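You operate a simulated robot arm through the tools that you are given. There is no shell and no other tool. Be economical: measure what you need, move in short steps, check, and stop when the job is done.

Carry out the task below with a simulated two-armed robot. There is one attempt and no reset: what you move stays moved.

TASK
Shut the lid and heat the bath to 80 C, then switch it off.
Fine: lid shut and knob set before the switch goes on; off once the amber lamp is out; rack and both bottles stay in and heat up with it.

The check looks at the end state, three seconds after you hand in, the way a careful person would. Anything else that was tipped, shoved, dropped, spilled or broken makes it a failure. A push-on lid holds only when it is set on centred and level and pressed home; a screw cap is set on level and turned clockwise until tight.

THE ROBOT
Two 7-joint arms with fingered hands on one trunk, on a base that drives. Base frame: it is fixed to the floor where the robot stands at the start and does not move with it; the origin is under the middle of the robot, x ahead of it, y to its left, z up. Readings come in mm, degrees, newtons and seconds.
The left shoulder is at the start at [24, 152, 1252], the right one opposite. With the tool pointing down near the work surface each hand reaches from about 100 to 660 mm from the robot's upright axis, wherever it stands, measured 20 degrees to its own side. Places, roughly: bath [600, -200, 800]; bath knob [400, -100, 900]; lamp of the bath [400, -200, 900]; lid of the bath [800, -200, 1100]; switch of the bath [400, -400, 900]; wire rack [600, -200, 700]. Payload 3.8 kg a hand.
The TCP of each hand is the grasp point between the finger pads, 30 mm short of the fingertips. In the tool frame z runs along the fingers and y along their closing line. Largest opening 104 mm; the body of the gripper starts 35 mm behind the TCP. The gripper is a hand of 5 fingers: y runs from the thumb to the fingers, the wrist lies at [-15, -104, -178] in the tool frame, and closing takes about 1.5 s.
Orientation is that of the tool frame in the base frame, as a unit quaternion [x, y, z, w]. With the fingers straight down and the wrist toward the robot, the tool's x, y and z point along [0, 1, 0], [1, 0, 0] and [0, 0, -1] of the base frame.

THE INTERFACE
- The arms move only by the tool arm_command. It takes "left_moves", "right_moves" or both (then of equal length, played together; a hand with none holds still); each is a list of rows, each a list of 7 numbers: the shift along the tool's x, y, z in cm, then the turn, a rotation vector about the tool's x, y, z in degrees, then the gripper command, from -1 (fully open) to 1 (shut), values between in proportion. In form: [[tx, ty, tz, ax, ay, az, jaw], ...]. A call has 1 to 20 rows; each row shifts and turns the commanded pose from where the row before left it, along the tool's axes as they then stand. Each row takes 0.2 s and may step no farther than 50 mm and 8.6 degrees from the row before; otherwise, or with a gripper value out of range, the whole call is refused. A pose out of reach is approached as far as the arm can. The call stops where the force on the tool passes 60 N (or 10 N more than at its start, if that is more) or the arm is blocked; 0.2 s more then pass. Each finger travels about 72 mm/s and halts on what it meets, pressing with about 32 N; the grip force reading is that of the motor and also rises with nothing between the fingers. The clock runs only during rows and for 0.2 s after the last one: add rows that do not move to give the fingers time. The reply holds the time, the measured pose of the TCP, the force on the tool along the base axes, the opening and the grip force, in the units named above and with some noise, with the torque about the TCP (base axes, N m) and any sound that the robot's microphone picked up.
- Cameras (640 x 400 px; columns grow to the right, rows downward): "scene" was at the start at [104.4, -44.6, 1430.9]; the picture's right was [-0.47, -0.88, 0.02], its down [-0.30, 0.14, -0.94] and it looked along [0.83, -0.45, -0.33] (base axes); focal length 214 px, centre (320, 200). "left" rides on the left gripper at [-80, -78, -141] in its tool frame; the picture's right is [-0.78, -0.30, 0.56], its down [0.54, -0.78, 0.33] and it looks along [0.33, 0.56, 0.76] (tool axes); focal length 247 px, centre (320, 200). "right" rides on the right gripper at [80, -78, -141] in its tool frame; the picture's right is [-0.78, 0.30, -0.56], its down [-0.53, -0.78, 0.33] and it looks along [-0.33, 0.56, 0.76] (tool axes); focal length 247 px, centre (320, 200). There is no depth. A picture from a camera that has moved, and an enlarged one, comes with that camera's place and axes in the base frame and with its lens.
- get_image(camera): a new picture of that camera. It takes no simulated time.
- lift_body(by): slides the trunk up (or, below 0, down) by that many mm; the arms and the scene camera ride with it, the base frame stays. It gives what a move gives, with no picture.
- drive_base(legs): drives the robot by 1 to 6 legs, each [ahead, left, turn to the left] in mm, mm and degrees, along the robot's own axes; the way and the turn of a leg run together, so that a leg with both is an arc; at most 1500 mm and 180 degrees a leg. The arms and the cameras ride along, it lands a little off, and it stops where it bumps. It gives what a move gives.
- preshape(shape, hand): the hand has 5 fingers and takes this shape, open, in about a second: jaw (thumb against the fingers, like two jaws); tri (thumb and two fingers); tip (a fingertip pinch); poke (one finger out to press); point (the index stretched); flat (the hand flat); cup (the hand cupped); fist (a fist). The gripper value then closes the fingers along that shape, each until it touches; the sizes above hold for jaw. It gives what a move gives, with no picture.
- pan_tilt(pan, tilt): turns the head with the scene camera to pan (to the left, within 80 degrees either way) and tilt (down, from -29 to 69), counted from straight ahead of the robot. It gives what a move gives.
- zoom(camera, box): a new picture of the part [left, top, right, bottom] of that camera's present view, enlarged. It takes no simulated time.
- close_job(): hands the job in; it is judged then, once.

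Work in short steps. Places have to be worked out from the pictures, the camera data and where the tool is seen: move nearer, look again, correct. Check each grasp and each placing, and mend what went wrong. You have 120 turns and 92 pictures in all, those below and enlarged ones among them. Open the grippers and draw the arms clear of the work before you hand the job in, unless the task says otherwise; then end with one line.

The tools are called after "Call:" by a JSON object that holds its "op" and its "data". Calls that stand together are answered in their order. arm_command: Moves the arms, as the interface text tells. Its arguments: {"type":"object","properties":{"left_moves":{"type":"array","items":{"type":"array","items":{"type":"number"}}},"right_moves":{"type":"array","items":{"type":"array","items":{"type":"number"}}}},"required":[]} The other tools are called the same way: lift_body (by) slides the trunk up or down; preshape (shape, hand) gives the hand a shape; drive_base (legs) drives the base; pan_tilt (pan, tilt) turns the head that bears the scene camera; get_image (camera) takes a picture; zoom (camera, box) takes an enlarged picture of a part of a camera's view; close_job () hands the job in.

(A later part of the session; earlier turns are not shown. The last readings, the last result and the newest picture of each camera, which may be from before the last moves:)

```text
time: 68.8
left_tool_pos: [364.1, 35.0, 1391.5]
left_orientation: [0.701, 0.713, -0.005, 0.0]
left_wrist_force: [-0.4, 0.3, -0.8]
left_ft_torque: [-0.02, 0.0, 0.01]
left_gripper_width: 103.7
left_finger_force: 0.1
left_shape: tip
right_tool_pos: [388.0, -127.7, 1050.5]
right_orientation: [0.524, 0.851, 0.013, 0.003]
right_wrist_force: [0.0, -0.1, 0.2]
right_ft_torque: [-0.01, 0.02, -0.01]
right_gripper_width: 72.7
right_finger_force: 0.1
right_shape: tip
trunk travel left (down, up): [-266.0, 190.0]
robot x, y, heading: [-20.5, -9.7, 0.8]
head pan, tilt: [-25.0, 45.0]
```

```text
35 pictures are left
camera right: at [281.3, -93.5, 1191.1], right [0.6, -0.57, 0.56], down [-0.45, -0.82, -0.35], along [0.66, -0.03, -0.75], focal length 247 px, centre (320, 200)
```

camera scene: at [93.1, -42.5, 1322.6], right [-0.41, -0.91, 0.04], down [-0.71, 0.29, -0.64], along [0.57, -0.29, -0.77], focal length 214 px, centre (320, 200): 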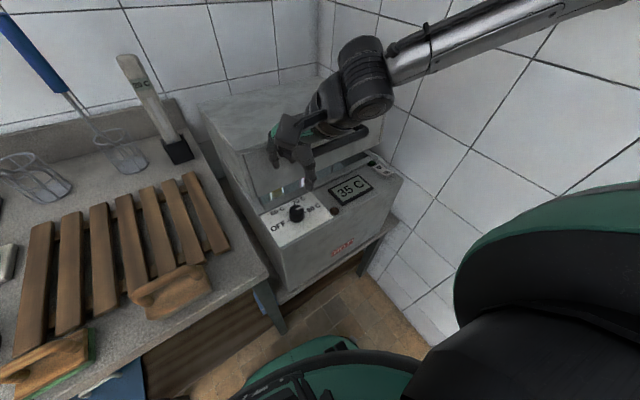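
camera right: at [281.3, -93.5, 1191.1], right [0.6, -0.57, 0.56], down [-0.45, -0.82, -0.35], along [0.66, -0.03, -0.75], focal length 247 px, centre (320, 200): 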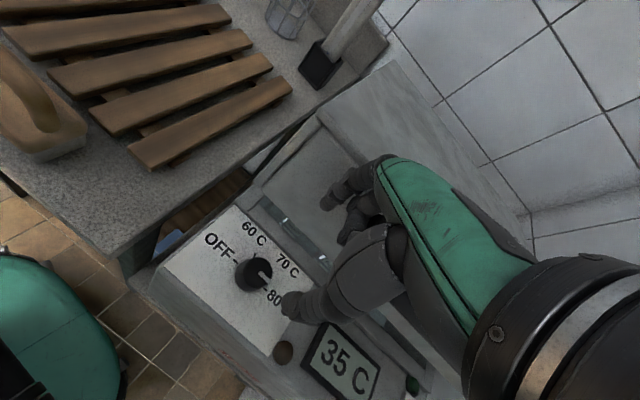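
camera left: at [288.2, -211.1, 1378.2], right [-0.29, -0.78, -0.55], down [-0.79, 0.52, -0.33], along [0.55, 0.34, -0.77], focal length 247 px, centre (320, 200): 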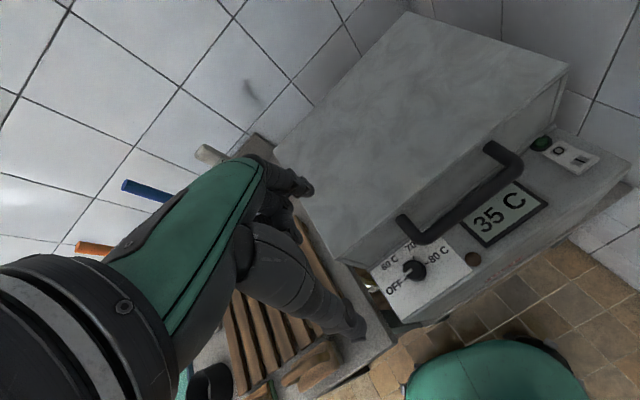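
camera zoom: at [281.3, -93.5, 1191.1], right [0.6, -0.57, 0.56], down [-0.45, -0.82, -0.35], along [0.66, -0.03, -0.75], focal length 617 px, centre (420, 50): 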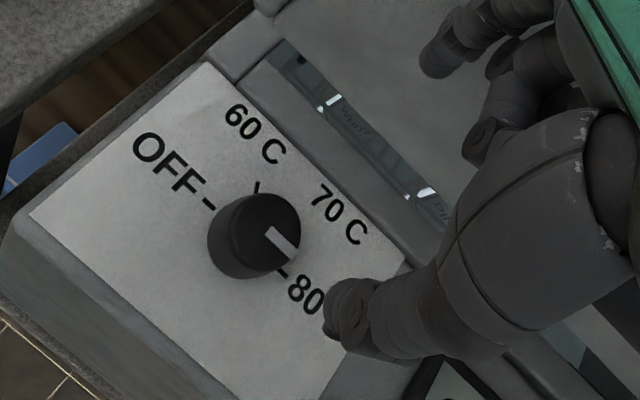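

The lid is held about 12° open by hinge friction; the knob is lined up with 80. I first take the hand out toward the robot and left, clear of the handle, then up.

Call:
{"op": "arm_command", "data": {"right_moves": [[2.1, -1.9, 0, 0, 0, 0, -0.4], [2.1, -1.9, 0, 0, 0, 0, -0.4], [2.1, -1.9, 0, 0, 0, 0, -0.4], [0, 0, -4, 0, 0, 0, 0], [0, 0, -4, 0, 0, 0, 0], [0, 0, -4, 0, 0, 0, 0], [0, 0, -4, 0, 0, 0, 0]]}}

Call:
{"op": "preshape", "data": {"hand": "right", "shape": "fist"}}

Call:
{"op": "get_image", "data": {"camera": "scene"}}

```text
time: 70.4
left_tool_pos: [362.5, 32.8, 1392.0]
left_orientation: [0.7, 0.714, -0.004, 0.001]
left_wrist_force: [-0.2, -0.2, -0.5]
left_ft_torque: [-0.02, 0.03, -0.01]
left_gripper_width: 103.7
left_finger_force: 0.1
left_shape: tip
right_tool_pos: [337.8, -89.4, 1216.3]
right_orientation: [0.522, 0.853, 0.013, 0.003]
right_wrist_force: [0.2, -0.1, 0.0]
right_ft_torque: [0.01, 0.01, 0.01]
right_gripper_width: 52.3
right_finger_force: 0.1
right_shape: tip
right hand out of reach, approached as far as the arm can: row 2, 3
trunk travel left (down, up): [-266.0, 190.0]
robot x, y, heading: [-26.2, -9.7, 1.0]
head pan, tilt: [-25.0, 45.0]
```

```text
time: 71.3
left_tool_pos: [363.3, 33.0, 1392.0]
left_orientation: [0.7, 0.714, -0.004, 0.001]
left_wrist_force: [0.1, -0.8, 0.1]
left_ft_torque: [-0.02, 0.01, -0.02]
left_gripper_width: 103.8
left_finger_force: 0.2
left_shape: tip
right_tool_pos: [339.3, -91.4, 1215.8]
right_orientation: [0.523, 0.852, 0.014, 0.003]
right_wrist_force: [-0.2, 0.1, -0.5]
right_ft_torque: [-0.02, 0.0, 0.02]
right_gripper_width: 0.0
right_finger_force: 0.1
right_shape: fist
trunk travel left (down, up): [-266.0, 190.0]
robot x, y, heading: [-24.3, -11.8, 0.9]
head pan, tilt: [-25.0, 45.0]
```

```text
34 pictures are left
camera scene: at [92.3, -44.0, 1322.6], right [-0.41, -0.91, 0.04], down [-0.71, 0.29, -0.64], along [0.57, -0.29, -0.77], focal length 214 px, centre (320, 200)
```

scene: 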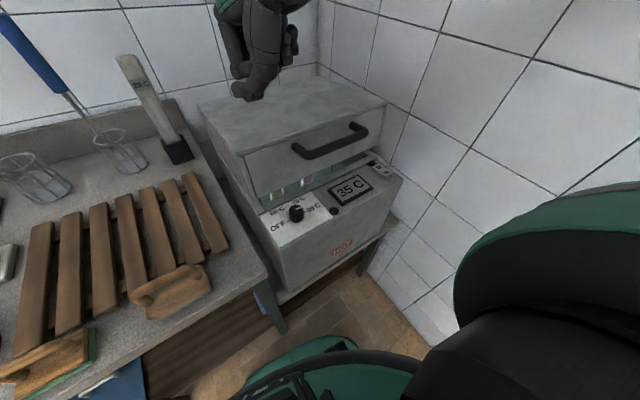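

The lid is free of the hand, still slightly open. I bring the fist over the lid's front part.

Call:
{"op": "arm_command", "data": {"right_moves": [[-3.86, 1.42, 0, 0, 0, 0, 1], [-3.86, 1.42, 0, 0, 0, 0, 1], [-3.86, 1.42, 0, 0, 0, 0, 1], [-3.86, 1.42, 0, 0, 0, 0, 1], [-3.86, 1.42, 0, 0, 0, 0, 1], [0, 0, 3, 0, 0, 0, 1], [0, 0, 0, 0, 0, 0, 1]]}}

Call:
{"op": "get_image", "data": {"camera": "scene"}}

```text
time: 72.9
left_tool_pos: [362.1, 34.4, 1392.5]
left_orientation: [0.7, 0.714, -0.004, 0.002]
left_wrist_force: [-0.2, -0.2, -0.7]
left_ft_torque: [-0.01, 0.01, -0.02]
left_gripper_width: 103.4
left_finger_force: 0.1
left_shape: tip
right_tool_pos: [490.6, -230.4, 1189.9]
right_orientation: [0.522, 0.853, 0.013, 0.003]
right_wrist_force: [0.2, 0.3, 0.3]
right_ft_torque: [0.0, 0.01, -0.02]
right_gripper_width: 0.0
right_finger_force: 0.0
right_shape: fist
trunk travel left (down, up): [-266.0, 190.0]
robot x, y, heading: [-23.8, -9.4, 1.0]
head pan, tilt: [-25.0, 45.0]
```

```text
33 pictures are left
camera scene: at [91.9, -43.9, 1322.7], right [-0.41, -0.91, 0.04], down [-0.71, 0.29, -0.64], along [0.57, -0.29, -0.77], focal length 214 px, centre (320, 200)
```

scene: 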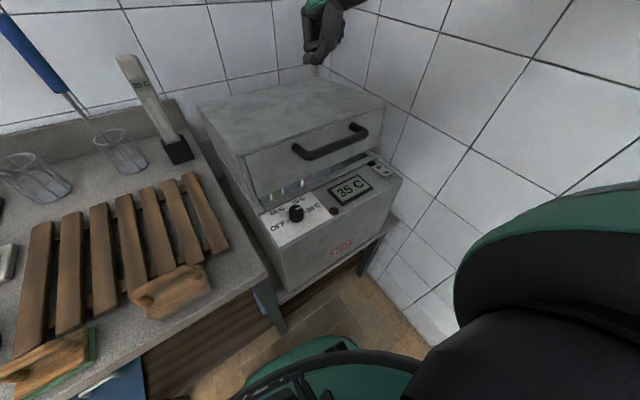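

The fist's lowest point is about at the TCP. I press down in small rows; the force limit guards it.

Call:
{"op": "arm_command", "data": {"right_moves": [[0, 0, 2, 0, 0, 0, 1], [0, 0, 2, 0, 0, 0, 1], [0, 0, 2, 0, 0, 0, 1], [0, 0, 2, 0, 0, 0, 1], [0, 0, 1, 0, 0, 0, 1], [0, 0, 1, 0, 0, 0, 1], [0, 0, 1, 0, 0, 0, 1], [0, 0, 1, 0, 0, 0, 1]]}}

Call:
{"op": "get_image", "data": {"camera": "scene"}}

```text
time: 74.7
left_tool_pos: [362.6, 34.8, 1392.8]
left_orientation: [0.701, 0.714, -0.004, 0.0]
left_wrist_force: [-0.3, 0.8, -0.5]
left_ft_torque: [0.0, 0.02, 0.04]
left_gripper_width: 103.8
left_finger_force: 0.1
left_shape: tip
right_tool_pos: [490.7, -227.5, 1066.8]
right_orientation: [0.523, 0.852, 0.014, 0.003]
right_wrist_force: [0.3, -0.8, 1.5]
right_ft_torque: [-0.03, 0.04, 0.0]
right_gripper_width: 0.0
right_finger_force: 0.0
right_shape: fist
trunk travel left (down, up): [-266.0, 190.0]
robot x, y, heading: [-22.3, -10.9, 0.9]
head pan, tilt: [-25.0, 45.0]
```

```text
32 pictures are left
camera scene: at [92.1, -44.1, 1322.6], right [-0.41, -0.91, 0.04], down [-0.71, 0.29, -0.64], along [0.57, -0.29, -0.77], focal length 214 px, centre (320, 200)
```

scene: 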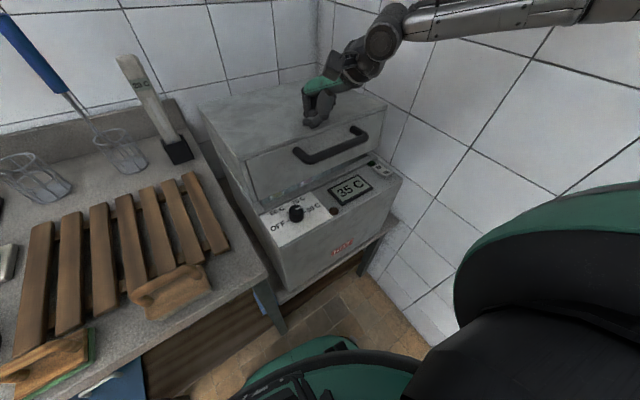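

Contact made; the gap is shrinking under 1–2 N. I keep pressing down.

Call:
{"op": "arm_command", "data": {"right_moves": [[0, 0, 1, 0, 0, 0, 1], [0, 0, 1, 0, 0, 0, 1], [0, 0, 1, 0, 0, 0, 1], [0, 0, 1, 0, 0, 0, 1], [0, 0, 1, 0, 0, 0, 1], [0, 0, 0, 0, 0, 0, 1]]}}

Call:
{"op": "zoom", "data": {"camera": "scene", "box": [190, 70, 430, 270]}}

```text
time: 76.1
left_tool_pos: [359.8, 32.3, 1393.1]
left_orientation: [0.7, 0.714, -0.004, 0.001]
left_wrist_force: [0.5, -0.4, 0.3]
left_ft_torque: [-0.02, 0.03, -0.03]
left_gripper_width: 103.7
left_finger_force: 0.1
left_shape: tip
right_tool_pos: [497.4, -225.0, 1032.5]
right_orientation: [0.524, 0.851, 0.028, 0.015]
right_wrist_force: [-8.3, -6.4, 34.8]
right_ft_torque: [0.57, 0.38, 0.19]
right_gripper_width: 96.2
right_finger_force: 0.0
right_shape: fist
trunk travel left (down, up): [-266.0, 190.0]
robot x, y, heading: [-24.0, -10.9, 0.8]
head pan, tilt: [-25.0, 45.0]
stopped in row 6 (right hand): the force on the tool passed its limit at 64 N (the readings are from after the stop); the commanded pose is now the measured one
```

```text
2.00 times, centred on (310, 170) of scene
camera zoom: at [89.3, -44.2, 1322.7], right [-0.41, -0.91, 0.04], down [-0.71, 0.29, -0.64], along [0.57, -0.29, -0.76], focal length 429 px, centre (340, 260)
```

zoom: 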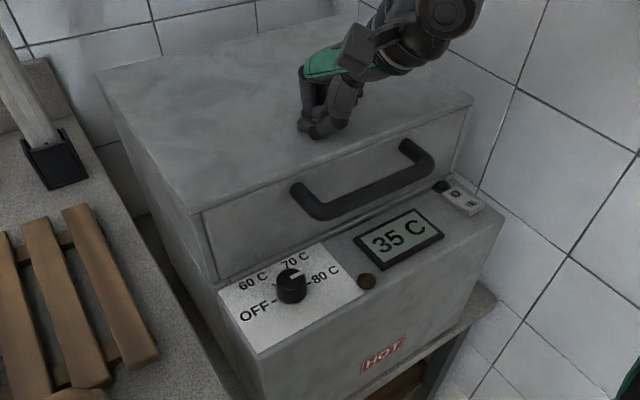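

The lid is shut again (the stop came at 64 N). I lift the fist straight up and zoom on the knob to verify the setting.

Call:
{"op": "arm_command", "data": {"right_moves": [[0, 0, -4, 0, 0, 0, 1], [0, 0, -4, 0, 0, 0, 1], [0, 0, -4, 0, 0, 0, 1], [0, 0, -4, 0, 0, 0, 1]]}}

Call:
{"op": "zoom", "data": {"camera": "scene", "box": [250, 180, 350, 250]}}

Call:
{"op": "get_image", "data": {"camera": "left"}}

```text
time: 77.1
left_tool_pos: [361.9, 34.6, 1391.9]
left_orientation: [0.701, 0.713, -0.004, 0.002]
left_wrist_force: [1.1, 0.8, -0.6]
left_ft_torque: [0.0, -0.01, 0.0]
left_gripper_width: 103.7
left_finger_force: 0.1
left_shape: tip
right_tool_pos: [490.2, -230.2, 1186.4]
right_orientation: [0.524, 0.852, 0.021, 0.01]
right_wrist_force: [0.3, 0.2, 0.0]
right_ft_torque: [-0.01, 0.04, 0.01]
right_gripper_width: 0.0
right_finger_force: 0.1
right_shape: fist
trunk travel left (down, up): [-266.0, 190.0]
robot x, y, heading: [-23.9, -12.5, 0.8]
head pan, tilt: [-25.0, 45.0]
```

```text
5.71 times, centred on (300, 215) of scene
camera zoom: at [91.8, -44.3, 1322.6], right [-0.41, -0.91, 0.04], down [-0.71, 0.29, -0.64], along [0.57, -0.29, -0.77], focal length 1226 px, centre (434, 114)
```

zoom: 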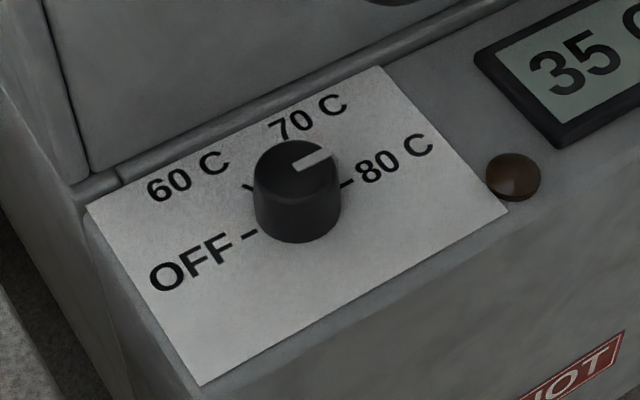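

```text
29 pictures are left
camera left: at [286.8, -47.7, 1534.5], right [-0.28, -0.79, -0.55], down [-0.79, 0.52, -0.33], along [0.55, 0.34, -0.77], focal length 247 px, centre (320, 200)
```

left: 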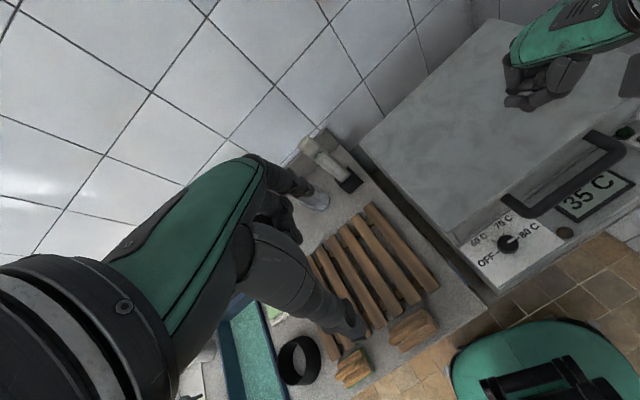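

The lid is shut and the pointer computes to within about 3° of the 80 mark. Next the switch: I shape the right hand to a poking finger, square up its yaw and move above the switch.

Call:
{"op": "preshape", "data": {"hand": "right", "shape": "poke"}}

Call:
{"op": "arm_command", "data": {"right_moves": [[0, 0, 0, 0, 0, 8, -1], [0, 0, 0, 0, 0, 8, -1], [0, 0, 0, 0, 0, 8, -1], [0, 0, 0, 0, 0, 8, -1], [-4.37, -1.25, 0, 0, 0, 0, -1], [-4.37, -1.25, 0, 0, 0, 0, -1], [-4.37, -1.25, 0, 0, 0, 0, -1], [-4.37, -1.25, 0, 0, 0, 0, -1], [0, 0, 4, 0, 0, 0, -1], [0, 0, 3, 0, 0, 0, -1], [0, 0, 0, 0, 0, 0, -1]]}}

Call:
{"op": "get_image", "data": {"camera": "right"}}

Call:
{"op": "zoom", "data": {"camera": "scene", "box": [300, 80, 460, 200]}}

```text
time: 78.0
left_tool_pos: [363.2, 33.0, 1391.3]
left_orientation: [0.701, 0.713, -0.004, 0.001]
left_wrist_force: [1.2, 0.5, -0.1]
left_ft_torque: [-0.01, -0.02, -0.01]
left_gripper_width: 103.7
left_finger_force: 0.0
left_shape: tip
right_tool_pos: [489.0, -230.4, 1185.5]
right_orientation: [0.524, 0.851, 0.021, 0.009]
right_wrist_force: [0.3, 0.6, -0.5]
right_ft_torque: [0.04, 0.04, 0.01]
right_gripper_width: 0.1
right_finger_force: 0.0
right_shape: poke
trunk travel left (down, up): [-266.0, 190.0]
robot x, y, heading: [-22.9, -9.4, 0.4]
head pan, tilt: [-25.0, 45.0]
```

```text
time: 80.4
left_tool_pos: [362.3, 32.8, 1392.5]
left_orientation: [0.7, 0.714, -0.003, 0.001]
left_wrist_force: [-0.7, -0.2, -0.1]
left_ft_torque: [0.01, -0.01, 0.04]
left_gripper_width: 103.9
left_finger_force: 0.0
left_shape: tip
right_tool_pos: [428.8, -397.0, 1109.0]
right_orientation: [0.738, 0.674, 0.023, 0.004]
right_wrist_force: [1.2, -0.1, 0.7]
right_ft_torque: [0.01, 0.04, 0.01]
right_gripper_width: 0.1
right_finger_force: 0.0
right_shape: poke
trunk travel left (down, up): [-266.0, 190.0]
robot x, y, heading: [-24.9, -8.9, 0.8]
head pan, tilt: [-25.0, 45.0]
```

```text
28 pictures are left
camera right: at [354.2, -313.7, 1248.3], right [0.2, -0.81, 0.54], down [-0.81, -0.45, -0.38], along [0.55, -0.36, -0.75], focal length 247 px, centre (320, 200)
```

right: 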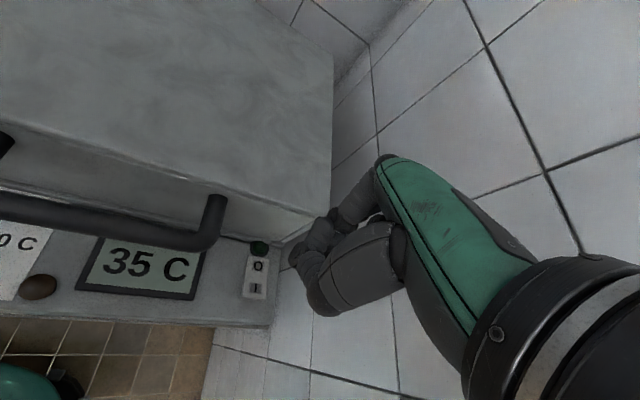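

```text
3.33 times, centred on (380, 140) of scene
camera zoom: at [91.6, -45.0, 1322.7], right [-0.41, -0.91, 0.04], down [-0.71, 0.29, -0.64], along [0.57, -0.29, -0.77], focal length 715 px, centre (120, 400)
```

zoom: 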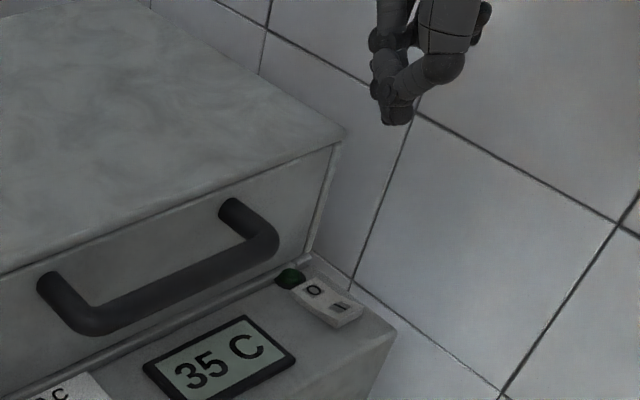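

The I side of the rocker triangulates to ≈ [421,-413,908]. I shift over it and descend to about 40 mm above for a closer look.

Call:
{"op": "arm_command", "data": {"right_moves": [[-2.0, -0.4, 2, 0, 0, 0, -1], [0, 0, 3, 0, 0, 0, -1], [0, 0, 3, 0, 0, 0, -1], [0, 0, 3, 0, 0, 0, -1], [0, 0, 0, 0, 0, 0, -1]]}}

Call:
{"op": "zoom", "data": {"camera": "right", "box": [200, 180, 400, 340]}}

Call:
{"op": "zoom", "data": {"camera": "scene", "box": [340, 110, 440, 190]}}

```text
time: 81.6
left_tool_pos: [363.0, 33.9, 1392.3]
left_orientation: [0.701, 0.714, -0.004, 0.002]
left_wrist_force: [0.4, -0.1, -0.5]
left_ft_torque: [0.01, 0.04, -0.01]
left_gripper_width: 103.7
left_finger_force: 0.0
left_shape: tip
right_tool_pos: [428.3, -413.9, 996.9]
right_orientation: [0.738, 0.675, 0.023, 0.004]
right_wrist_force: [0.4, 0.7, 0.3]
right_ft_torque: [-0.03, 0.0, 0.03]
right_gripper_width: 0.3
right_finger_force: 0.1
right_shape: poke
trunk travel left (down, up): [-266.0, 190.0]
robot x, y, heading: [-22.2, -9.5, 0.7]
head pan, tilt: [-25.0, 45.0]
```

```text
2.50 times, centred on (300, 260) of right
camera zoom: at [353.6, -330.6, 1137.8], right [0.2, -0.81, 0.54], down [-0.81, -0.45, -0.38], along [0.55, -0.36, -0.75], focal length 617 px, centre (370, 50)
```

zoom: 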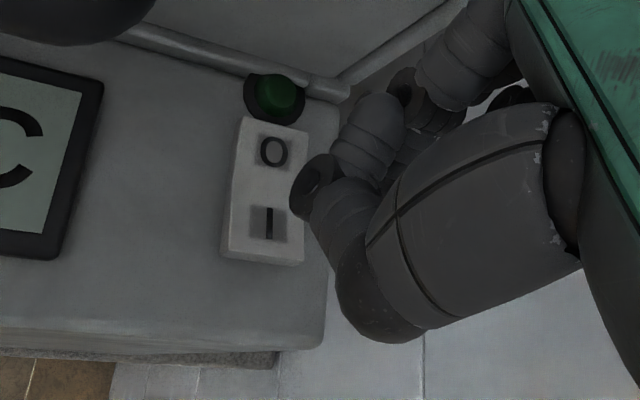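

```text
5.00 times, centred on (390, 150) of scene
camera zoom: at [91.9, -44.4, 1322.6], right [-0.41, -0.91, 0.04], down [-0.71, 0.29, -0.64], along [0.57, -0.29, -0.77], focal length 1072 px, centre (-30, 450)
```

zoom: 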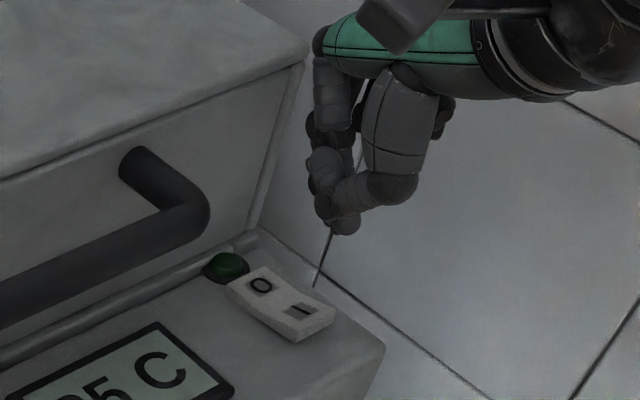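

The switch has separate O and I pads; in the poke shape the finger is barely clear of the thumb. I raise a bit and try the "point" shape for a longer finger.

Call:
{"op": "arm_command", "data": {"right_moves": [[0, 0, -4, 0, 0, 0, -1], [0, 0, -4, 0, 0, 0, -1]]}}

Call:
{"op": "preshape", "data": {"hand": "right", "shape": "point"}}

Call:
{"op": "get_image", "data": {"camera": "right"}}

Call:
{"op": "zoom", "data": {"camera": "scene", "box": [330, 60, 450, 190]}}

```text
time: 82.2
left_tool_pos: [363.4, 33.0, 1392.7]
left_orientation: [0.7, 0.714, -0.004, 0.001]
left_wrist_force: [-0.2, 1.0, -0.3]
left_ft_torque: [0.0, 0.0, 0.02]
left_gripper_width: 103.9
left_finger_force: 0.1
left_shape: tip
right_tool_pos: [423.3, -414.1, 1077.4]
right_orientation: [0.738, 0.674, 0.023, 0.004]
right_wrist_force: [0.5, 0.1, -0.4]
right_ft_torque: [0.02, -0.03, 0.01]
right_gripper_width: 0.2
right_finger_force: 0.0
right_shape: poke
trunk travel left (down, up): [-266.0, 190.0]
robot x, y, heading: [-24.3, -10.4, 1.0]
head pan, tilt: [-25.0, 45.0]
```

```text
time: 83.1
left_tool_pos: [363.4, 33.7, 1392.3]
left_orientation: [0.701, 0.713, -0.004, 0.0]
left_wrist_force: [-0.1, -0.1, 0.5]
left_ft_torque: [0.03, 0.04, -0.02]
left_gripper_width: 103.6
left_finger_force: 0.1
left_shape: tip
right_tool_pos: [423.9, -415.4, 1076.8]
right_orientation: [0.738, 0.674, 0.023, 0.004]
right_wrist_force: [-0.1, -0.4, -0.3]
right_ft_torque: [0.04, -0.03, 0.0]
right_gripper_width: 0.0
right_finger_force: 0.1
right_shape: point
trunk travel left (down, up): [-266.0, 190.0]
robot x, y, heading: [-23.6, -15.0, 0.7]
head pan, tilt: [-25.0, 45.0]
```

```text
24 pictures are left
camera right: at [349.2, -332.0, 1217.4], right [0.2, -0.81, 0.54], down [-0.81, -0.45, -0.38], along [0.55, -0.36, -0.75], focal length 247 px, centre (320, 200)
```

right: 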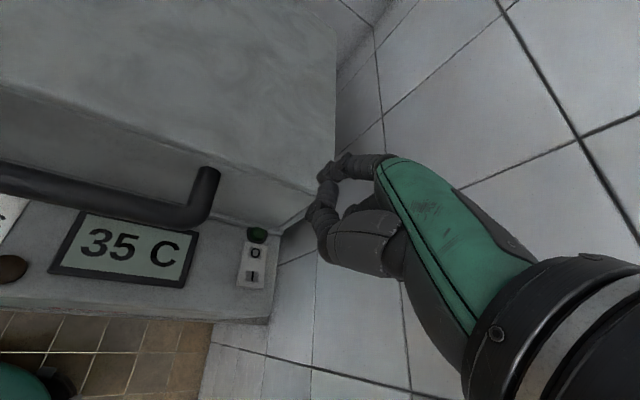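

```text
3.08 times, centred on (390, 125) of scene
camera zoom: at [91.9, -44.6, 1322.6], right [-0.41, -0.91, 0.04], down [-0.71, 0.29, -0.64], along [0.57, -0.29, -0.77], focal length 660 px, centre (105, 431)
```

zoom: 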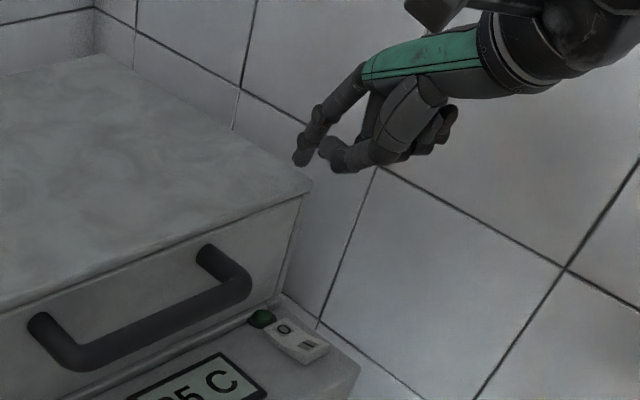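

The point shape isn't clean either. I go back to the "tip" shape, open, and will press with the index fingertip alone, the thumb passing in front of the bath. First look at where the fingertips are.

Call:
{"op": "preshape", "data": {"hand": "right", "shape": "tip"}}

Call:
{"op": "arm_command", "data": {"right_moves": [[0, -4, 0, 0, 0, 0, -0.4], [0, 0, 2, 0, 0, 0, -0.4], [0, 0, 2, 0, 0, 0, -0.4], [0, 0, 2, 0, 0, 0, -0.4], [0, 0, 0, 0, 0, 0, -0.4]]}}

Call:
{"op": "get_image", "data": {"camera": "right"}}

Call:
{"op": "zoom", "data": {"camera": "scene", "box": [340, 90, 440, 190]}}

```text
time: 84.0
left_tool_pos: [362.7, 32.9, 1392.3]
left_orientation: [0.7, 0.714, -0.004, 0.0]
left_wrist_force: [0.0, 0.4, 0.7]
left_ft_torque: [0.05, 0.01, 0.0]
left_gripper_width: 103.9
left_finger_force: 0.0
left_shape: tip
right_tool_pos: [423.6, -414.2, 1078.0]
right_orientation: [0.738, 0.674, 0.024, 0.004]
right_wrist_force: [0.1, 0.9, -0.2]
right_ft_torque: [-0.04, 0.04, -0.03]
right_gripper_width: 104.1
right_finger_force: 0.1
right_shape: tip
trunk travel left (down, up): [-266.0, 190.0]
robot x, y, heading: [-23.2, -12.6, 0.9]
head pan, tilt: [-25.0, 45.0]
```

```text
time: 85.2
left_tool_pos: [362.4, 33.4, 1392.2]
left_orientation: [0.701, 0.713, -0.004, 0.0]
left_wrist_force: [0.3, 0.1, -0.9]
left_ft_torque: [-0.01, 0.02, 0.03]
left_gripper_width: 103.7
left_finger_force: 0.0
left_shape: tip
right_tool_pos: [386.0, -409.7, 1016.2]
right_orientation: [0.738, 0.674, 0.023, 0.004]
right_wrist_force: [0.7, 0.3, -0.6]
right_ft_torque: [-0.01, 0.02, -0.01]
right_gripper_width: 73.0
right_finger_force: 0.1
right_shape: tip
trunk travel left (down, up): [-266.0, 190.0]
robot x, y, heading: [-24.0, -12.2, 0.8]
head pan, tilt: [-25.0, 45.0]
```

```text
22 pictures are left
camera right: at [312.0, -326.6, 1156.6], right [0.2, -0.81, 0.54], down [-0.81, -0.45, -0.38], along [0.55, -0.36, -0.75], focal length 247 px, centre (320, 200)
```

right: 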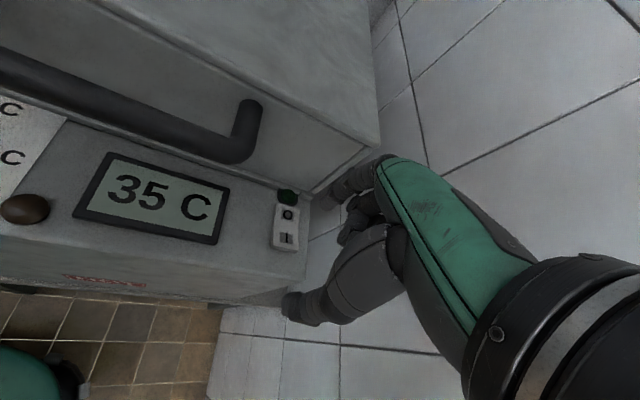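

```text
4.00 times, centred on (390, 140) of scene
camera zoom: at [92.1, -44.5, 1322.6], right [-0.41, -0.91, 0.04], down [-0.71, 0.29, -0.64], along [0.57, -0.29, -0.77], focal length 858 px, centre (40, 440)
```

zoom: 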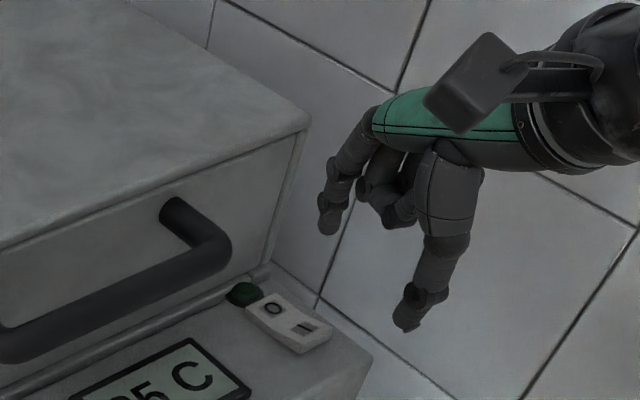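

Index tip ≈ [421,-407,997], I pad ≈ [423,-417,907]. I shift 11 mm right, descend 65 mm and check.

Call:
{"op": "arm_command", "data": {"right_moves": [[-1.1, -0.3, 1.5, 0, 0, 0, -0.4], [0, 0, 2, 0, 0, 0, -0.4], [0, 0, 2, 0, 0, 0, -0.4], [0, 0, 1, 0, 0, 0, -0.4], [0, 0, 0, 0, 0, 0, -0.4]]}}

Call:
{"op": "zoom", "data": {"camera": "right", "box": [240, 120, 400, 320]}}

Call:
{"op": "zoom", "data": {"camera": "scene", "box": [345, 120, 425, 190]}}

```text
time: 86.4
left_tool_pos: [363.5, 33.0, 1393.2]
left_orientation: [0.701, 0.713, -0.004, 0.001]
left_wrist_force: [-0.1, 0.9, -0.2]
left_ft_torque: [0.01, -0.03, 0.01]
left_gripper_width: 103.8
left_finger_force: 0.1
left_shape: tip
right_tool_pos: [383.4, -419.0, 951.2]
right_orientation: [0.738, 0.675, 0.023, 0.003]
right_wrist_force: [0.1, -0.1, 1.1]
right_ft_torque: [-0.03, 0.0, -0.04]
right_gripper_width: 73.2
right_finger_force: 0.0
right_shape: tip
trunk travel left (down, up): [-266.0, 190.0]
robot x, y, heading: [-26.3, -14.7, 0.7]
head pan, tilt: [-25.0, 45.0]
```

```text
2.00 times, centred on (320, 220) of right
camera zoom: at [310.3, -336.2, 1091.0], right [0.2, -0.81, 0.54], down [-0.81, -0.45, -0.38], along [0.55, -0.36, -0.75], focal length 494 px, centre (320, 160)
```

zoom: 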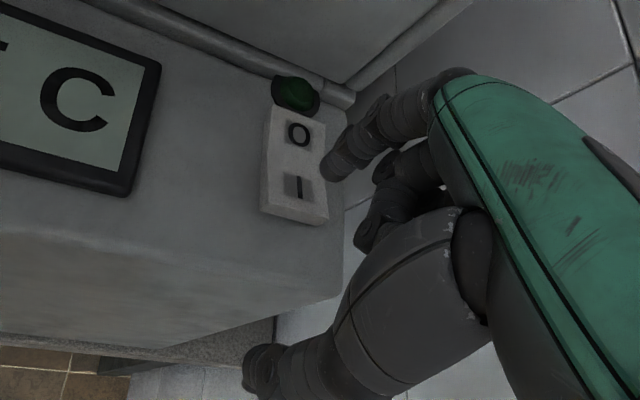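

```text
5.71 times, centred on (385, 155) of scene
camera zoom: at [91.9, -44.5, 1322.6], right [-0.41, -0.91, 0.04], down [-0.71, 0.29, -0.64], along [0.57, -0.29, -0.77], focal length 1226 px, centre (-51, 457)
```

zoom: 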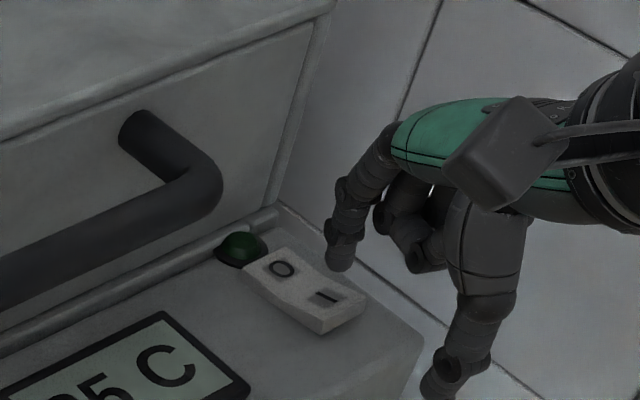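

Both views predict the index tip lands on the I pad after about 21 mm more. I press down in 4 mm rows.

Call:
{"op": "arm_command", "data": {"right_moves": [[0, 0, 0.6, 0, 0, 0, -0.4], [0, 0, 0.6, 0, 0, 0, -0.4], [0, 0, 0.4, 0, 0, 0, -0.4], [0, 0, 0.4, 0, 0, 0, -0.4], [0, 0, 0.4, 0, 0, 0, -0.4]]}}

Call:
{"op": "get_image", "data": {"camera": "right"}}

```text
time: 87.6
left_tool_pos: [356.2, 36.1, 1395.6]
left_orientation: [0.701, 0.713, -0.003, 0.004]
left_wrist_force: [0.3, -0.4, 0.1]
left_ft_torque: [-0.01, 0.01, 0.01]
left_gripper_width: 103.7
left_finger_force: 0.1
left_shape: tip
right_tool_pos: [382.5, -417.2, 935.6]
right_orientation: [0.739, 0.674, 0.027, 0.012]
right_wrist_force: [-8.4, -0.5, 40.6]
right_ft_torque: [-0.1, -1.87, 0.01]
right_gripper_width: 70.6
right_finger_force: 0.0
right_shape: tip
trunk travel left (down, up): [-266.0, 190.0]
robot x, y, heading: [-24.9, -12.8, 1.0]
head pan, tilt: [-25.0, 45.0]
```

```text
18 pictures are left
camera right: at [306.3, -333.3, 1073.3], right [0.19, -0.81, 0.55], down [-0.8, -0.46, -0.39], along [0.57, -0.37, -0.74], focal length 247 px, centre (320, 200)
```

right: 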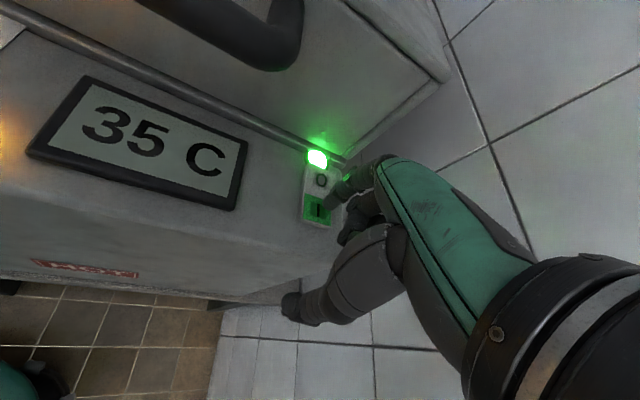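

The switch is on: green lamp lit, I pad green and an amber glow at the left. I lift the finger and wait while it heats.

Call:
{"op": "arm_command", "data": {"right_moves": [[0, 0, -1.5, 0, 0, 0, -0.4], [0, 0, -1.5, 0, 0, 0, -0.4], [0, 0, -1, 0, 0, 0, -0.4], [0, 0, 0, 0, 0, 0, -0.4], [0, 0, 0, 0, 0, 0, -0.4], [0, 0, 0, 0, 0, 0, -0.4], [0, 0, 0, 0, 0, 0, -0.4], [0, 0, 0, 0, 0, 0, -0.4], [0, 0, 0, 0, 0, 0, -0.4], [0, 0, 0, 0, 0, 0, -0.4], [0, 0, 0, 0, 0, 0, -0.4], [0, 0, 0, 0, 0, 0, -0.4], [0, 0, 0, 0, 0, 0, -0.4], [0, 0, 0, 0, 0, 0, -0.4], [0, 0, 0, 0, 0, 0, -0.4], [0, 0, 0, 0, 0, 0, -0.4], [0, 0, 0, 0, 0, 0, -0.4], [0, 0, 0, 0, 0, 0, -0.4]]}}

Call:
{"op": "zoom", "data": {"camera": "scene", "box": [230, 80, 430, 250]}}

```text
time: 91.4
left_tool_pos: [362.9, 32.2, 1392.2]
left_orientation: [0.701, 0.714, -0.004, 0.001]
left_wrist_force: [0.8, 0.2, -0.1]
left_ft_torque: [0.01, 0.0, 0.0]
left_gripper_width: 103.8
left_finger_force: 0.0
left_shape: tip
right_tool_pos: [385.1, -420.7, 967.4]
right_orientation: [0.738, 0.674, 0.023, 0.003]
right_wrist_force: [-0.3, 0.2, -0.1]
right_ft_torque: [0.04, 0.0, -0.02]
right_gripper_width: 73.3
right_finger_force: 0.1
right_shape: tip
trunk travel left (down, up): [-266.0, 190.0]
robot x, y, heading: [-20.8, -10.6, 1.0]
head pan, tilt: [-25.0, 45.0]
```

```text
2.35 times, centred on (330, 165) of scene
camera zoom: at [91.9, -44.5, 1322.6], right [-0.41, -0.91, 0.04], down [-0.71, 0.29, -0.64], along [0.57, -0.29, -0.77], focal length 505 px, centre (296, 282)
```

zoom: 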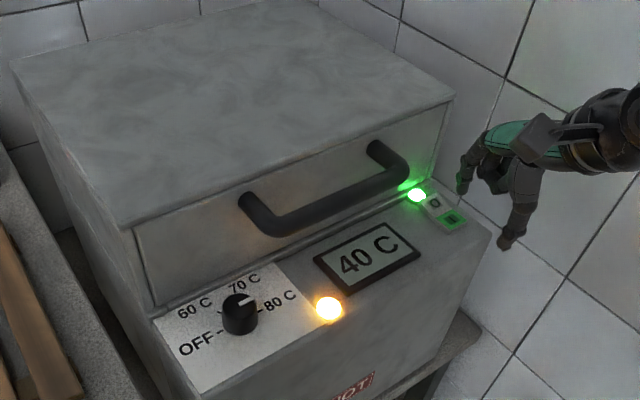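

Amber is lit, the display shows 40 C, the lid is shut and the knob is at 80. I move the finger over the O pad and keep waiting.

Call:
{"op": "arm_command", "data": {"right_moves": [[-0.2, 1.5, 0, 0, 0, 0, -0.4], [0, 0, 0, 0, 0, 0, -0.4], [0, 0, 0, 0, 0, 0, -0.4], [0, 0, 0, 0, 0, 0, -0.4], [0, 0, 0, 0, 0, 0, -0.4], [0, 0, 0, 0, 0, 0, -0.4], [0, 0, 0, 0, 0, 0, -0.4], [0, 0, 0, 0, 0, 0, -0.4], [0, 0, 0, 0, 0, 0, -0.4], [0, 0, 0, 0, 0, 0, -0.4], [0, 0, 0, 0, 0, 0, -0.4], [0, 0, 0, 0, 0, 0, -0.4], [0, 0, 0, 0, 0, 0, -0.4], [0, 0, 0, 0, 0, 0, -0.4], [0, 0, 0, 0, 0, 0, -0.4], [0, 0, 0, 0, 0, 0, -0.4], [0, 0, 0, 0, 0, 0, -0.4], [0, 0, 0, 0, 0, 0, -0.4], [0, 0, 0, 0, 0, 0, -0.4], [0, 0, 0, 0, 0, 0, -0.4]]}}

Call:
{"op": "arm_command", "data": {"right_moves": [[0, 0, 0, 0, 0, 0, -0.4], [0, 0, 0, 0, 0, 0, -0.4], [0, 0, 0, 0, 0, 0, -0.4], [0, 0, 0, 0, 0, 0, -0.4], [0, 0, 0, 0, 0, 0, -0.4], [0, 0, 0, 0, 0, 0, -0.4], [0, 0, 0, 0, 0, 0, -0.4], [0, 0, 0, 0, 0, 0, -0.4], [0, 0, 0, 0, 0, 0, -0.4], [0, 0, 0, 0, 0, 0, -0.4], [0, 0, 0, 0, 0, 0, -0.4], [0, 0, 0, 0, 0, 0, -0.4], [0, 0, 0, 0, 0, 0, -0.4], [0, 0, 0, 0, 0, 0, -0.4], [0, 0, 0, 0, 0, 0, -0.4], [0, 0, 0, 0, 0, 0, -0.4], [0, 0, 0, 0, 0, 0, -0.4], [0, 0, 0, 0, 0, 0, -0.4], [0, 0, 0, 0, 0, 0, -0.4], [0, 0, 0, 0, 0, 0, -0.4]]}}

Call:
{"op": "zoom", "data": {"camera": "scene", "box": [230, 80, 430, 250]}}

Call:
{"op": "zoom", "data": {"camera": "right", "box": [240, 120, 400, 320]}}

```text
time: 95.6
left_tool_pos: [362.6, 32.2, 1392.8]
left_orientation: [0.701, 0.714, -0.004, 0.001]
left_wrist_force: [-0.8, 0.1, -0.2]
left_ft_torque: [0.02, -0.02, -0.02]
left_gripper_width: 103.7
left_finger_force: 0.1
left_shape: tip
right_tool_pos: [399.8, -422.5, 968.5]
right_orientation: [0.738, 0.675, 0.024, 0.004]
right_wrist_force: [-0.8, 1.1, -0.1]
right_ft_torque: [-0.01, -0.01, 0.01]
right_gripper_width: 73.1
right_finger_force: 0.0
right_shape: tip
trunk travel left (down, up): [-266.0, 190.0]
robot x, y, heading: [-21.2, -9.1, 0.8]
head pan, tilt: [-25.0, 45.0]
```

```text
time: 99.8
left_tool_pos: [362.8, 33.6, 1393.1]
left_orientation: [0.701, 0.713, -0.004, 0.001]
left_wrist_force: [-0.2, 0.6, -0.3]
left_ft_torque: [0.02, -0.03, -0.02]
left_gripper_width: 103.8
left_finger_force: 0.0
left_shape: tip
right_tool_pos: [399.8, -423.9, 968.1]
right_orientation: [0.738, 0.674, 0.024, 0.003]
right_wrist_force: [0.5, 0.2, 0.9]
right_ft_torque: [0.02, -0.03, 0.02]
right_gripper_width: 73.4
right_finger_force: 0.0
right_shape: tip
trunk travel left (down, up): [-266.0, 190.0]
robot x, y, heading: [-26.1, -12.4, 0.9]
head pan, tilt: [-25.0, 45.0]
```

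```text
2.35 times, centred on (330, 165) of scene
camera zoom: at [91.9, -44.5, 1322.6], right [-0.41, -0.91, 0.04], down [-0.71, 0.29, -0.64], along [0.57, -0.29, -0.77], focal length 505 px, centre (296, 282)
```

zoom: 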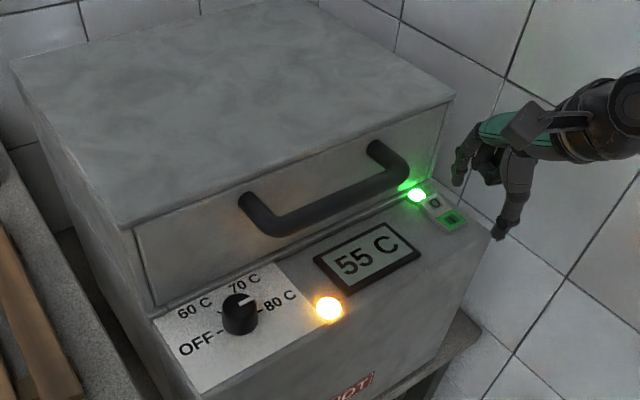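

```text
2.00 times, centred on (320, 220) of right
camera zoom: at [324.8, -340.6, 1107.9], right [0.2, -0.81, 0.54], down [-0.81, -0.45, -0.38], along [0.55, -0.36, -0.75], focal length 494 px, centre (320, 160)
```

zoom: 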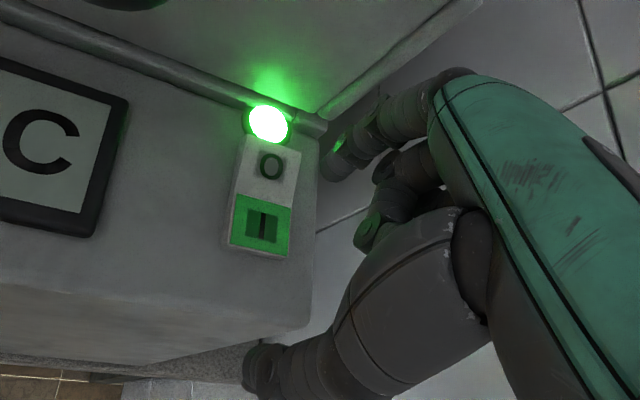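

55 C and rising about 1.8 C/s. The finger still needs ~16 mm more toward O; I shift it and wait on.

Call:
{"op": "arm_command", "data": {"right_moves": [[0, 1.6, 0, 0, 0, 0, -0.4], [0, 0, 0, 0, 0, 0, -0.4], [0, 0, 0, 0, 0, 0, -0.4], [0, 0, 0, 0, 0, 0, -0.4], [0, 0, 0, 0, 0, 0, -0.4], [0, 0, 0, 0, 0, 0, -0.4], [0, 0, 0, 0, 0, 0, -0.4], [0, 0, 0, 0, 0, 0, -0.4], [0, 0, 0, 0, 0, 0, -0.4], [0, 0, 0, 0, 0, 0, -0.4], [0, 0, 0, 0, 0, 0, -0.4], [0, 0, 0, 0, 0, 0, -0.4], [0, 0, 0, 0, 0, 0, -0.4], [0, 0, 0, 0, 0, 0, -0.4], [0, 0, 0, 0, 0, 0, -0.4], [0, 0, 0, 0, 0, 0, -0.4], [0, 0, 0, 0, 0, 0, -0.4], [0, 0, 0, 0, 0, 0, -0.4], [0, 0, 0, 0, 0, 0, -0.4], [0, 0, 0, 0, 0, 0, -0.4]]}}

Call:
{"op": "arm_command", "data": {"right_moves": [[0, 0, 0, 0, 0, 0, -0.4], [0, 0, 0, 0, 0, 0, -0.4], [0, 0, 0, 0, 0, 0, -0.4], [0, 0, 0, 0, 0, 0, -0.4], [0, 0, 0, 0, 0, 0, -0.4], [0, 0, 0, 0, 0, 0, -0.4], [0, 0, 0, 0, 0, 0, -0.4], [0, 0, 0, 0, 0, 0, -0.4], [0, 0, 0, 0, 0, 0, -0.4], [0, 0, 0, 0, 0, 0, -0.4], [0, 0, 0, 0, 0, 0, -0.4], [0, 0, 0, 0, 0, 0, -0.4], [0, 0, 0, 0, 0, 0, -0.4], [0, 0, 0, 0, 0, 0, -0.4], [0, 0, 0, 0, 0, 0, -0.4], [0, 0, 0, 0, 0, 0, -0.4], [0, 0, 0, 0, 0, 0, -0.4], [0, 0, 0, 0, 0, 0, -0.4], [0, 0, 0, 0, 0, 0, -0.4], [0, 0, 0, 0, 0, 0, -0.4]]}}

Call:
{"op": "zoom", "data": {"camera": "scene", "box": [230, 80, 430, 250]}}

Call:
{"op": "zoom", "data": {"camera": "right", "box": [240, 120, 400, 320]}}

```text
time: 104.0
left_tool_pos: [361.8, 32.3, 1392.9]
left_orientation: [0.7, 0.714, -0.005, 0.001]
left_wrist_force: [1.4, 0.2, 0.4]
left_ft_torque: [0.0, 0.03, 0.0]
left_gripper_width: 103.6
left_finger_force: 0.0
left_shape: tip
right_tool_pos: [415.1, -427.1, 968.2]
right_orientation: [0.738, 0.675, 0.023, 0.004]
right_wrist_force: [1.1, -0.7, -0.5]
right_ft_torque: [0.01, 0.0, 0.0]
right_gripper_width: 72.8
right_finger_force: 0.1
right_shape: tip
trunk travel left (down, up): [-266.0, 190.0]
robot x, y, heading: [-25.3, -8.5, 0.7]
head pan, tilt: [-25.0, 45.0]
```

```text
time: 108.2
left_tool_pos: [363.1, 32.9, 1391.8]
left_orientation: [0.701, 0.713, -0.004, 0.001]
left_wrist_force: [0.4, 0.2, 0.3]
left_ft_torque: [0.01, 0.0, 0.0]
left_gripper_width: 103.7
left_finger_force: 0.0
left_shape: tip
right_tool_pos: [414.3, -425.9, 969.0]
right_orientation: [0.738, 0.674, 0.023, 0.004]
right_wrist_force: [0.6, -0.1, 0.6]
right_ft_torque: [0.01, 0.0, 0.0]
right_gripper_width: 72.8
right_finger_force: 0.1
right_shape: tip
trunk travel left (down, up): [-266.0, 190.0]
robot x, y, heading: [-21.4, -14.4, 0.8]
head pan, tilt: [-25.0, 45.0]
```

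```text
2.35 times, centred on (330, 165) of scene
camera zoom: at [91.9, -44.5, 1322.6], right [-0.41, -0.91, 0.04], down [-0.71, 0.29, -0.64], along [0.57, -0.29, -0.77], focal length 505 px, centre (296, 282)
```

zoom: 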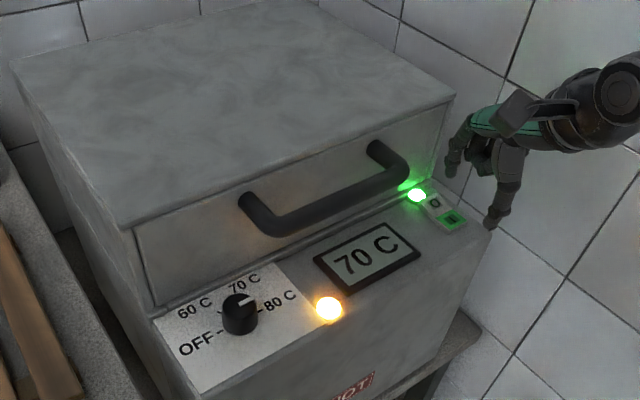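

```text
2.00 times, centred on (320, 220) of right
camera zoom: at [340.8, -342.1, 1108.3], right [0.2, -0.81, 0.54], down [-0.81, -0.45, -0.38], along [0.55, -0.36, -0.75], focal length 494 px, centre (320, 160)
```

zoom: 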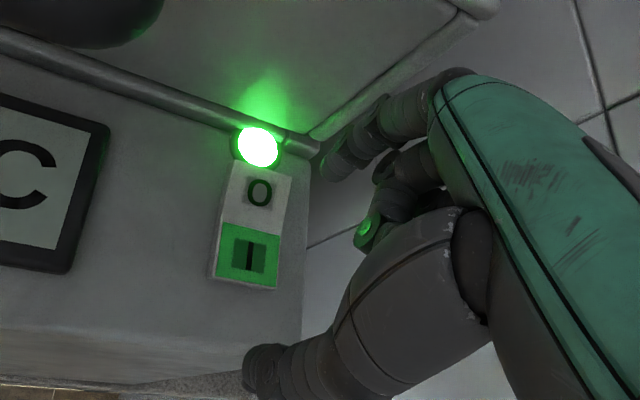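

70 C. I open the hand wider so the thumb will clear the panel's front edge, re-aim the index at O (net tool +8 mm x, −8 mm y), and wait.

Call:
{"op": "arm_command", "data": {"right_moves": [[0.8, -0.8, 0, 0, 0, 0, -0.8], [0, 0, 0, 0, 0, 0, -0.8], [0, 0, 0, 0, 0, 0, -0.8], [0, 0, 0, 0, 0, 0, -0.8], [0, 0, 0, 0, 0, 0, -0.8], [0, 0, 0, 0, 0, 0, -0.8], [0, 0, 0, 0, 0, 0, -0.8], [0, 0, 0, 0, 0, 0, -0.8], [0, 0, 0, 0, 0, 0, -0.8], [0, 0, 0, 0, 0, 0, -0.8], [0, 0, 0, 0, 0, 0, -0.8], [0, 0, 0, 0, 0, 0, -0.8], [0, 0, 0, 0, 0, 0, -0.8], [0, 0, 0, 0, 0, 0, -0.8], [0, 0, 0, 0, 0, 0, -0.8], [0, 0, 0, 0, 0, 0, -0.8], [0, 0, 0, 0, 0, 0, -0.8], [0, 0, 0, 0, 0, 0, -0.8], [0, 0, 0, 0, 0, 0, -0.8], [0, 0, 0, 0, 0, 0, -0.8]]}}

Call:
{"op": "zoom", "data": {"camera": "right", "box": [200, 120, 400, 320]}}

Call:
{"op": "zoom", "data": {"camera": "scene", "box": [310, 110, 430, 200]}}

```text
time: 112.4
left_tool_pos: [363.1, 32.9, 1393.0]
left_orientation: [0.701, 0.714, -0.005, 0.001]
left_wrist_force: [0.6, 0.1, 0.6]
left_ft_torque: [-0.01, -0.04, 0.01]
left_gripper_width: 103.7
left_finger_force: 0.0
left_shape: tip
right_tool_pos: [408.3, -416.9, 968.2]
right_orientation: [0.738, 0.675, 0.023, 0.004]
right_wrist_force: [0.1, 0.2, -0.3]
right_ft_torque: [-0.01, -0.02, 0.01]
right_gripper_width: 93.4
right_finger_force: 0.0
right_shape: tip
trunk travel left (down, up): [-266.0, 190.0]
robot x, y, heading: [-23.7, -11.8, 0.5]
head pan, tilt: [-25.0, 45.0]
```

```text
2.00 times, centred on (300, 220) of right
camera zoom: at [333.3, -333.5, 1108.1], right [0.2, -0.81, 0.54], down [-0.81, -0.45, -0.38], along [0.55, -0.36, -0.75], focal length 494 px, centre (360, 160)
```

zoom: 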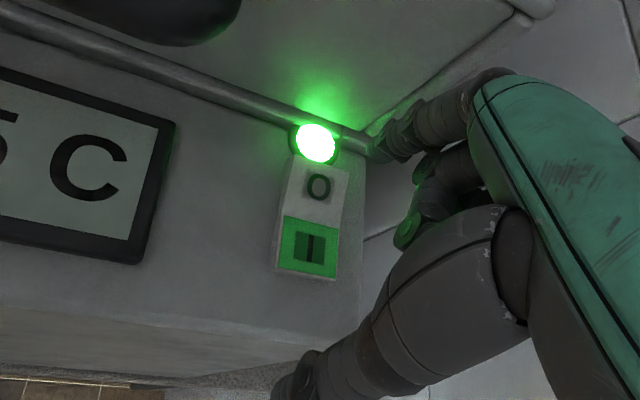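

```text
4.44 times, centred on (370, 155) of scene
camera zoom: at [91.9, -44.5, 1322.6], right [-0.41, -0.91, 0.04], down [-0.71, 0.29, -0.64], along [0.57, -0.29, -0.77], focal length 953 px, centre (98, 400)
```

zoom: 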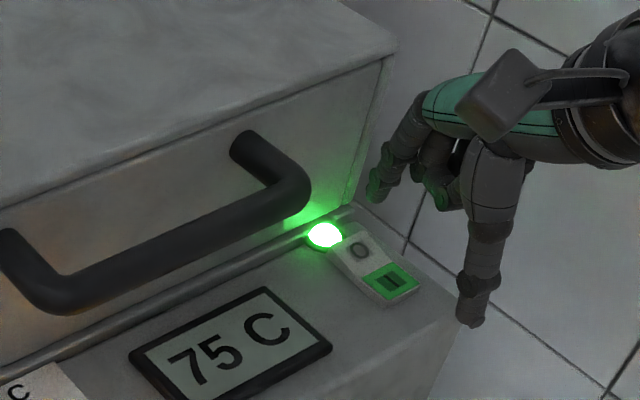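

75 C. Both views predict the index lands on O after ~43 mm of descent. I wait for the amber lamp to go out.

Call:
{"op": "arm_command", "data": {"right_moves": [[-0.2, 0, 0, 0, 0, 0, -0.8], [0, 0, 0, 0, 0, 0, -0.8], [0, 0, 0, 0, 0, 0, -0.8], [0, 0, 0, 0, 0, 0, -0.8], [0, 0, 0, 0, 0, 0, -0.8], [0, 0, 0, 0, 0, 0, -0.8], [0, 0, 0, 0, 0, 0, -0.8], [0, 0, 0, 0, 0, 0, -0.8], [0, 0, 0, 0, 0, 0, -0.8], [0, 0, 0, 0, 0, 0, -0.8], [0, 0, 0, 0, 0, 0, -0.8], [0, 0, 0, 0, 0, 0, -0.8], [0, 0, 0, 0, 0, 0, -0.8], [0, 0, 0, 0, 0, 0, -0.8], [0, 0, 0, 0, 0, 0, -0.8], [0, 0, 0, 0, 0, 0, -0.8]]}}

Call:
{"op": "zoom", "data": {"camera": "scene", "box": [230, 80, 430, 250]}}

```text
time: 115.8
left_tool_pos: [363.5, 33.2, 1392.8]
left_orientation: [0.701, 0.714, -0.004, 0.0]
left_wrist_force: [-0.3, 0.2, 0.8]
left_ft_torque: [0.01, 0.02, -0.01]
left_gripper_width: 103.5
left_finger_force: 0.1
left_shape: tip
right_tool_pos: [406.9, -418.1, 968.7]
right_orientation: [0.738, 0.675, 0.023, 0.004]
right_wrist_force: [0.0, -0.6, -0.2]
right_ft_torque: [-0.02, -0.02, 0.0]
right_gripper_width: 93.4
right_finger_force: 0.0
right_shape: tip
trunk travel left (down, up): [-266.0, 190.0]
robot x, y, heading: [-23.5, -11.1, 1.3]
head pan, tilt: [-25.0, 45.0]
```

```text
2.35 times, centred on (330, 165) of scene
camera zoom: at [91.9, -44.5, 1322.6], right [-0.41, -0.91, 0.04], down [-0.71, 0.29, -0.64], along [0.57, -0.29, -0.77], focal length 505 px, centre (296, 282)
```

zoom: 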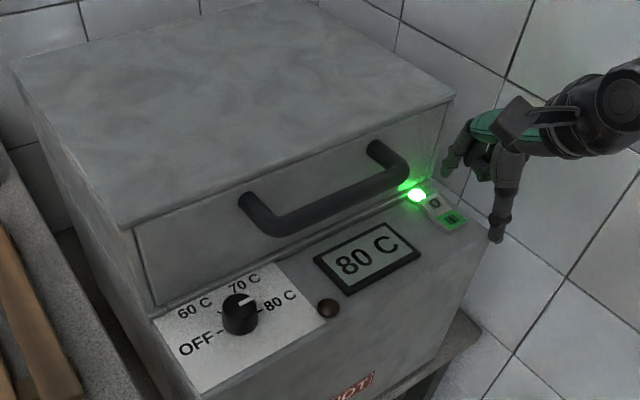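

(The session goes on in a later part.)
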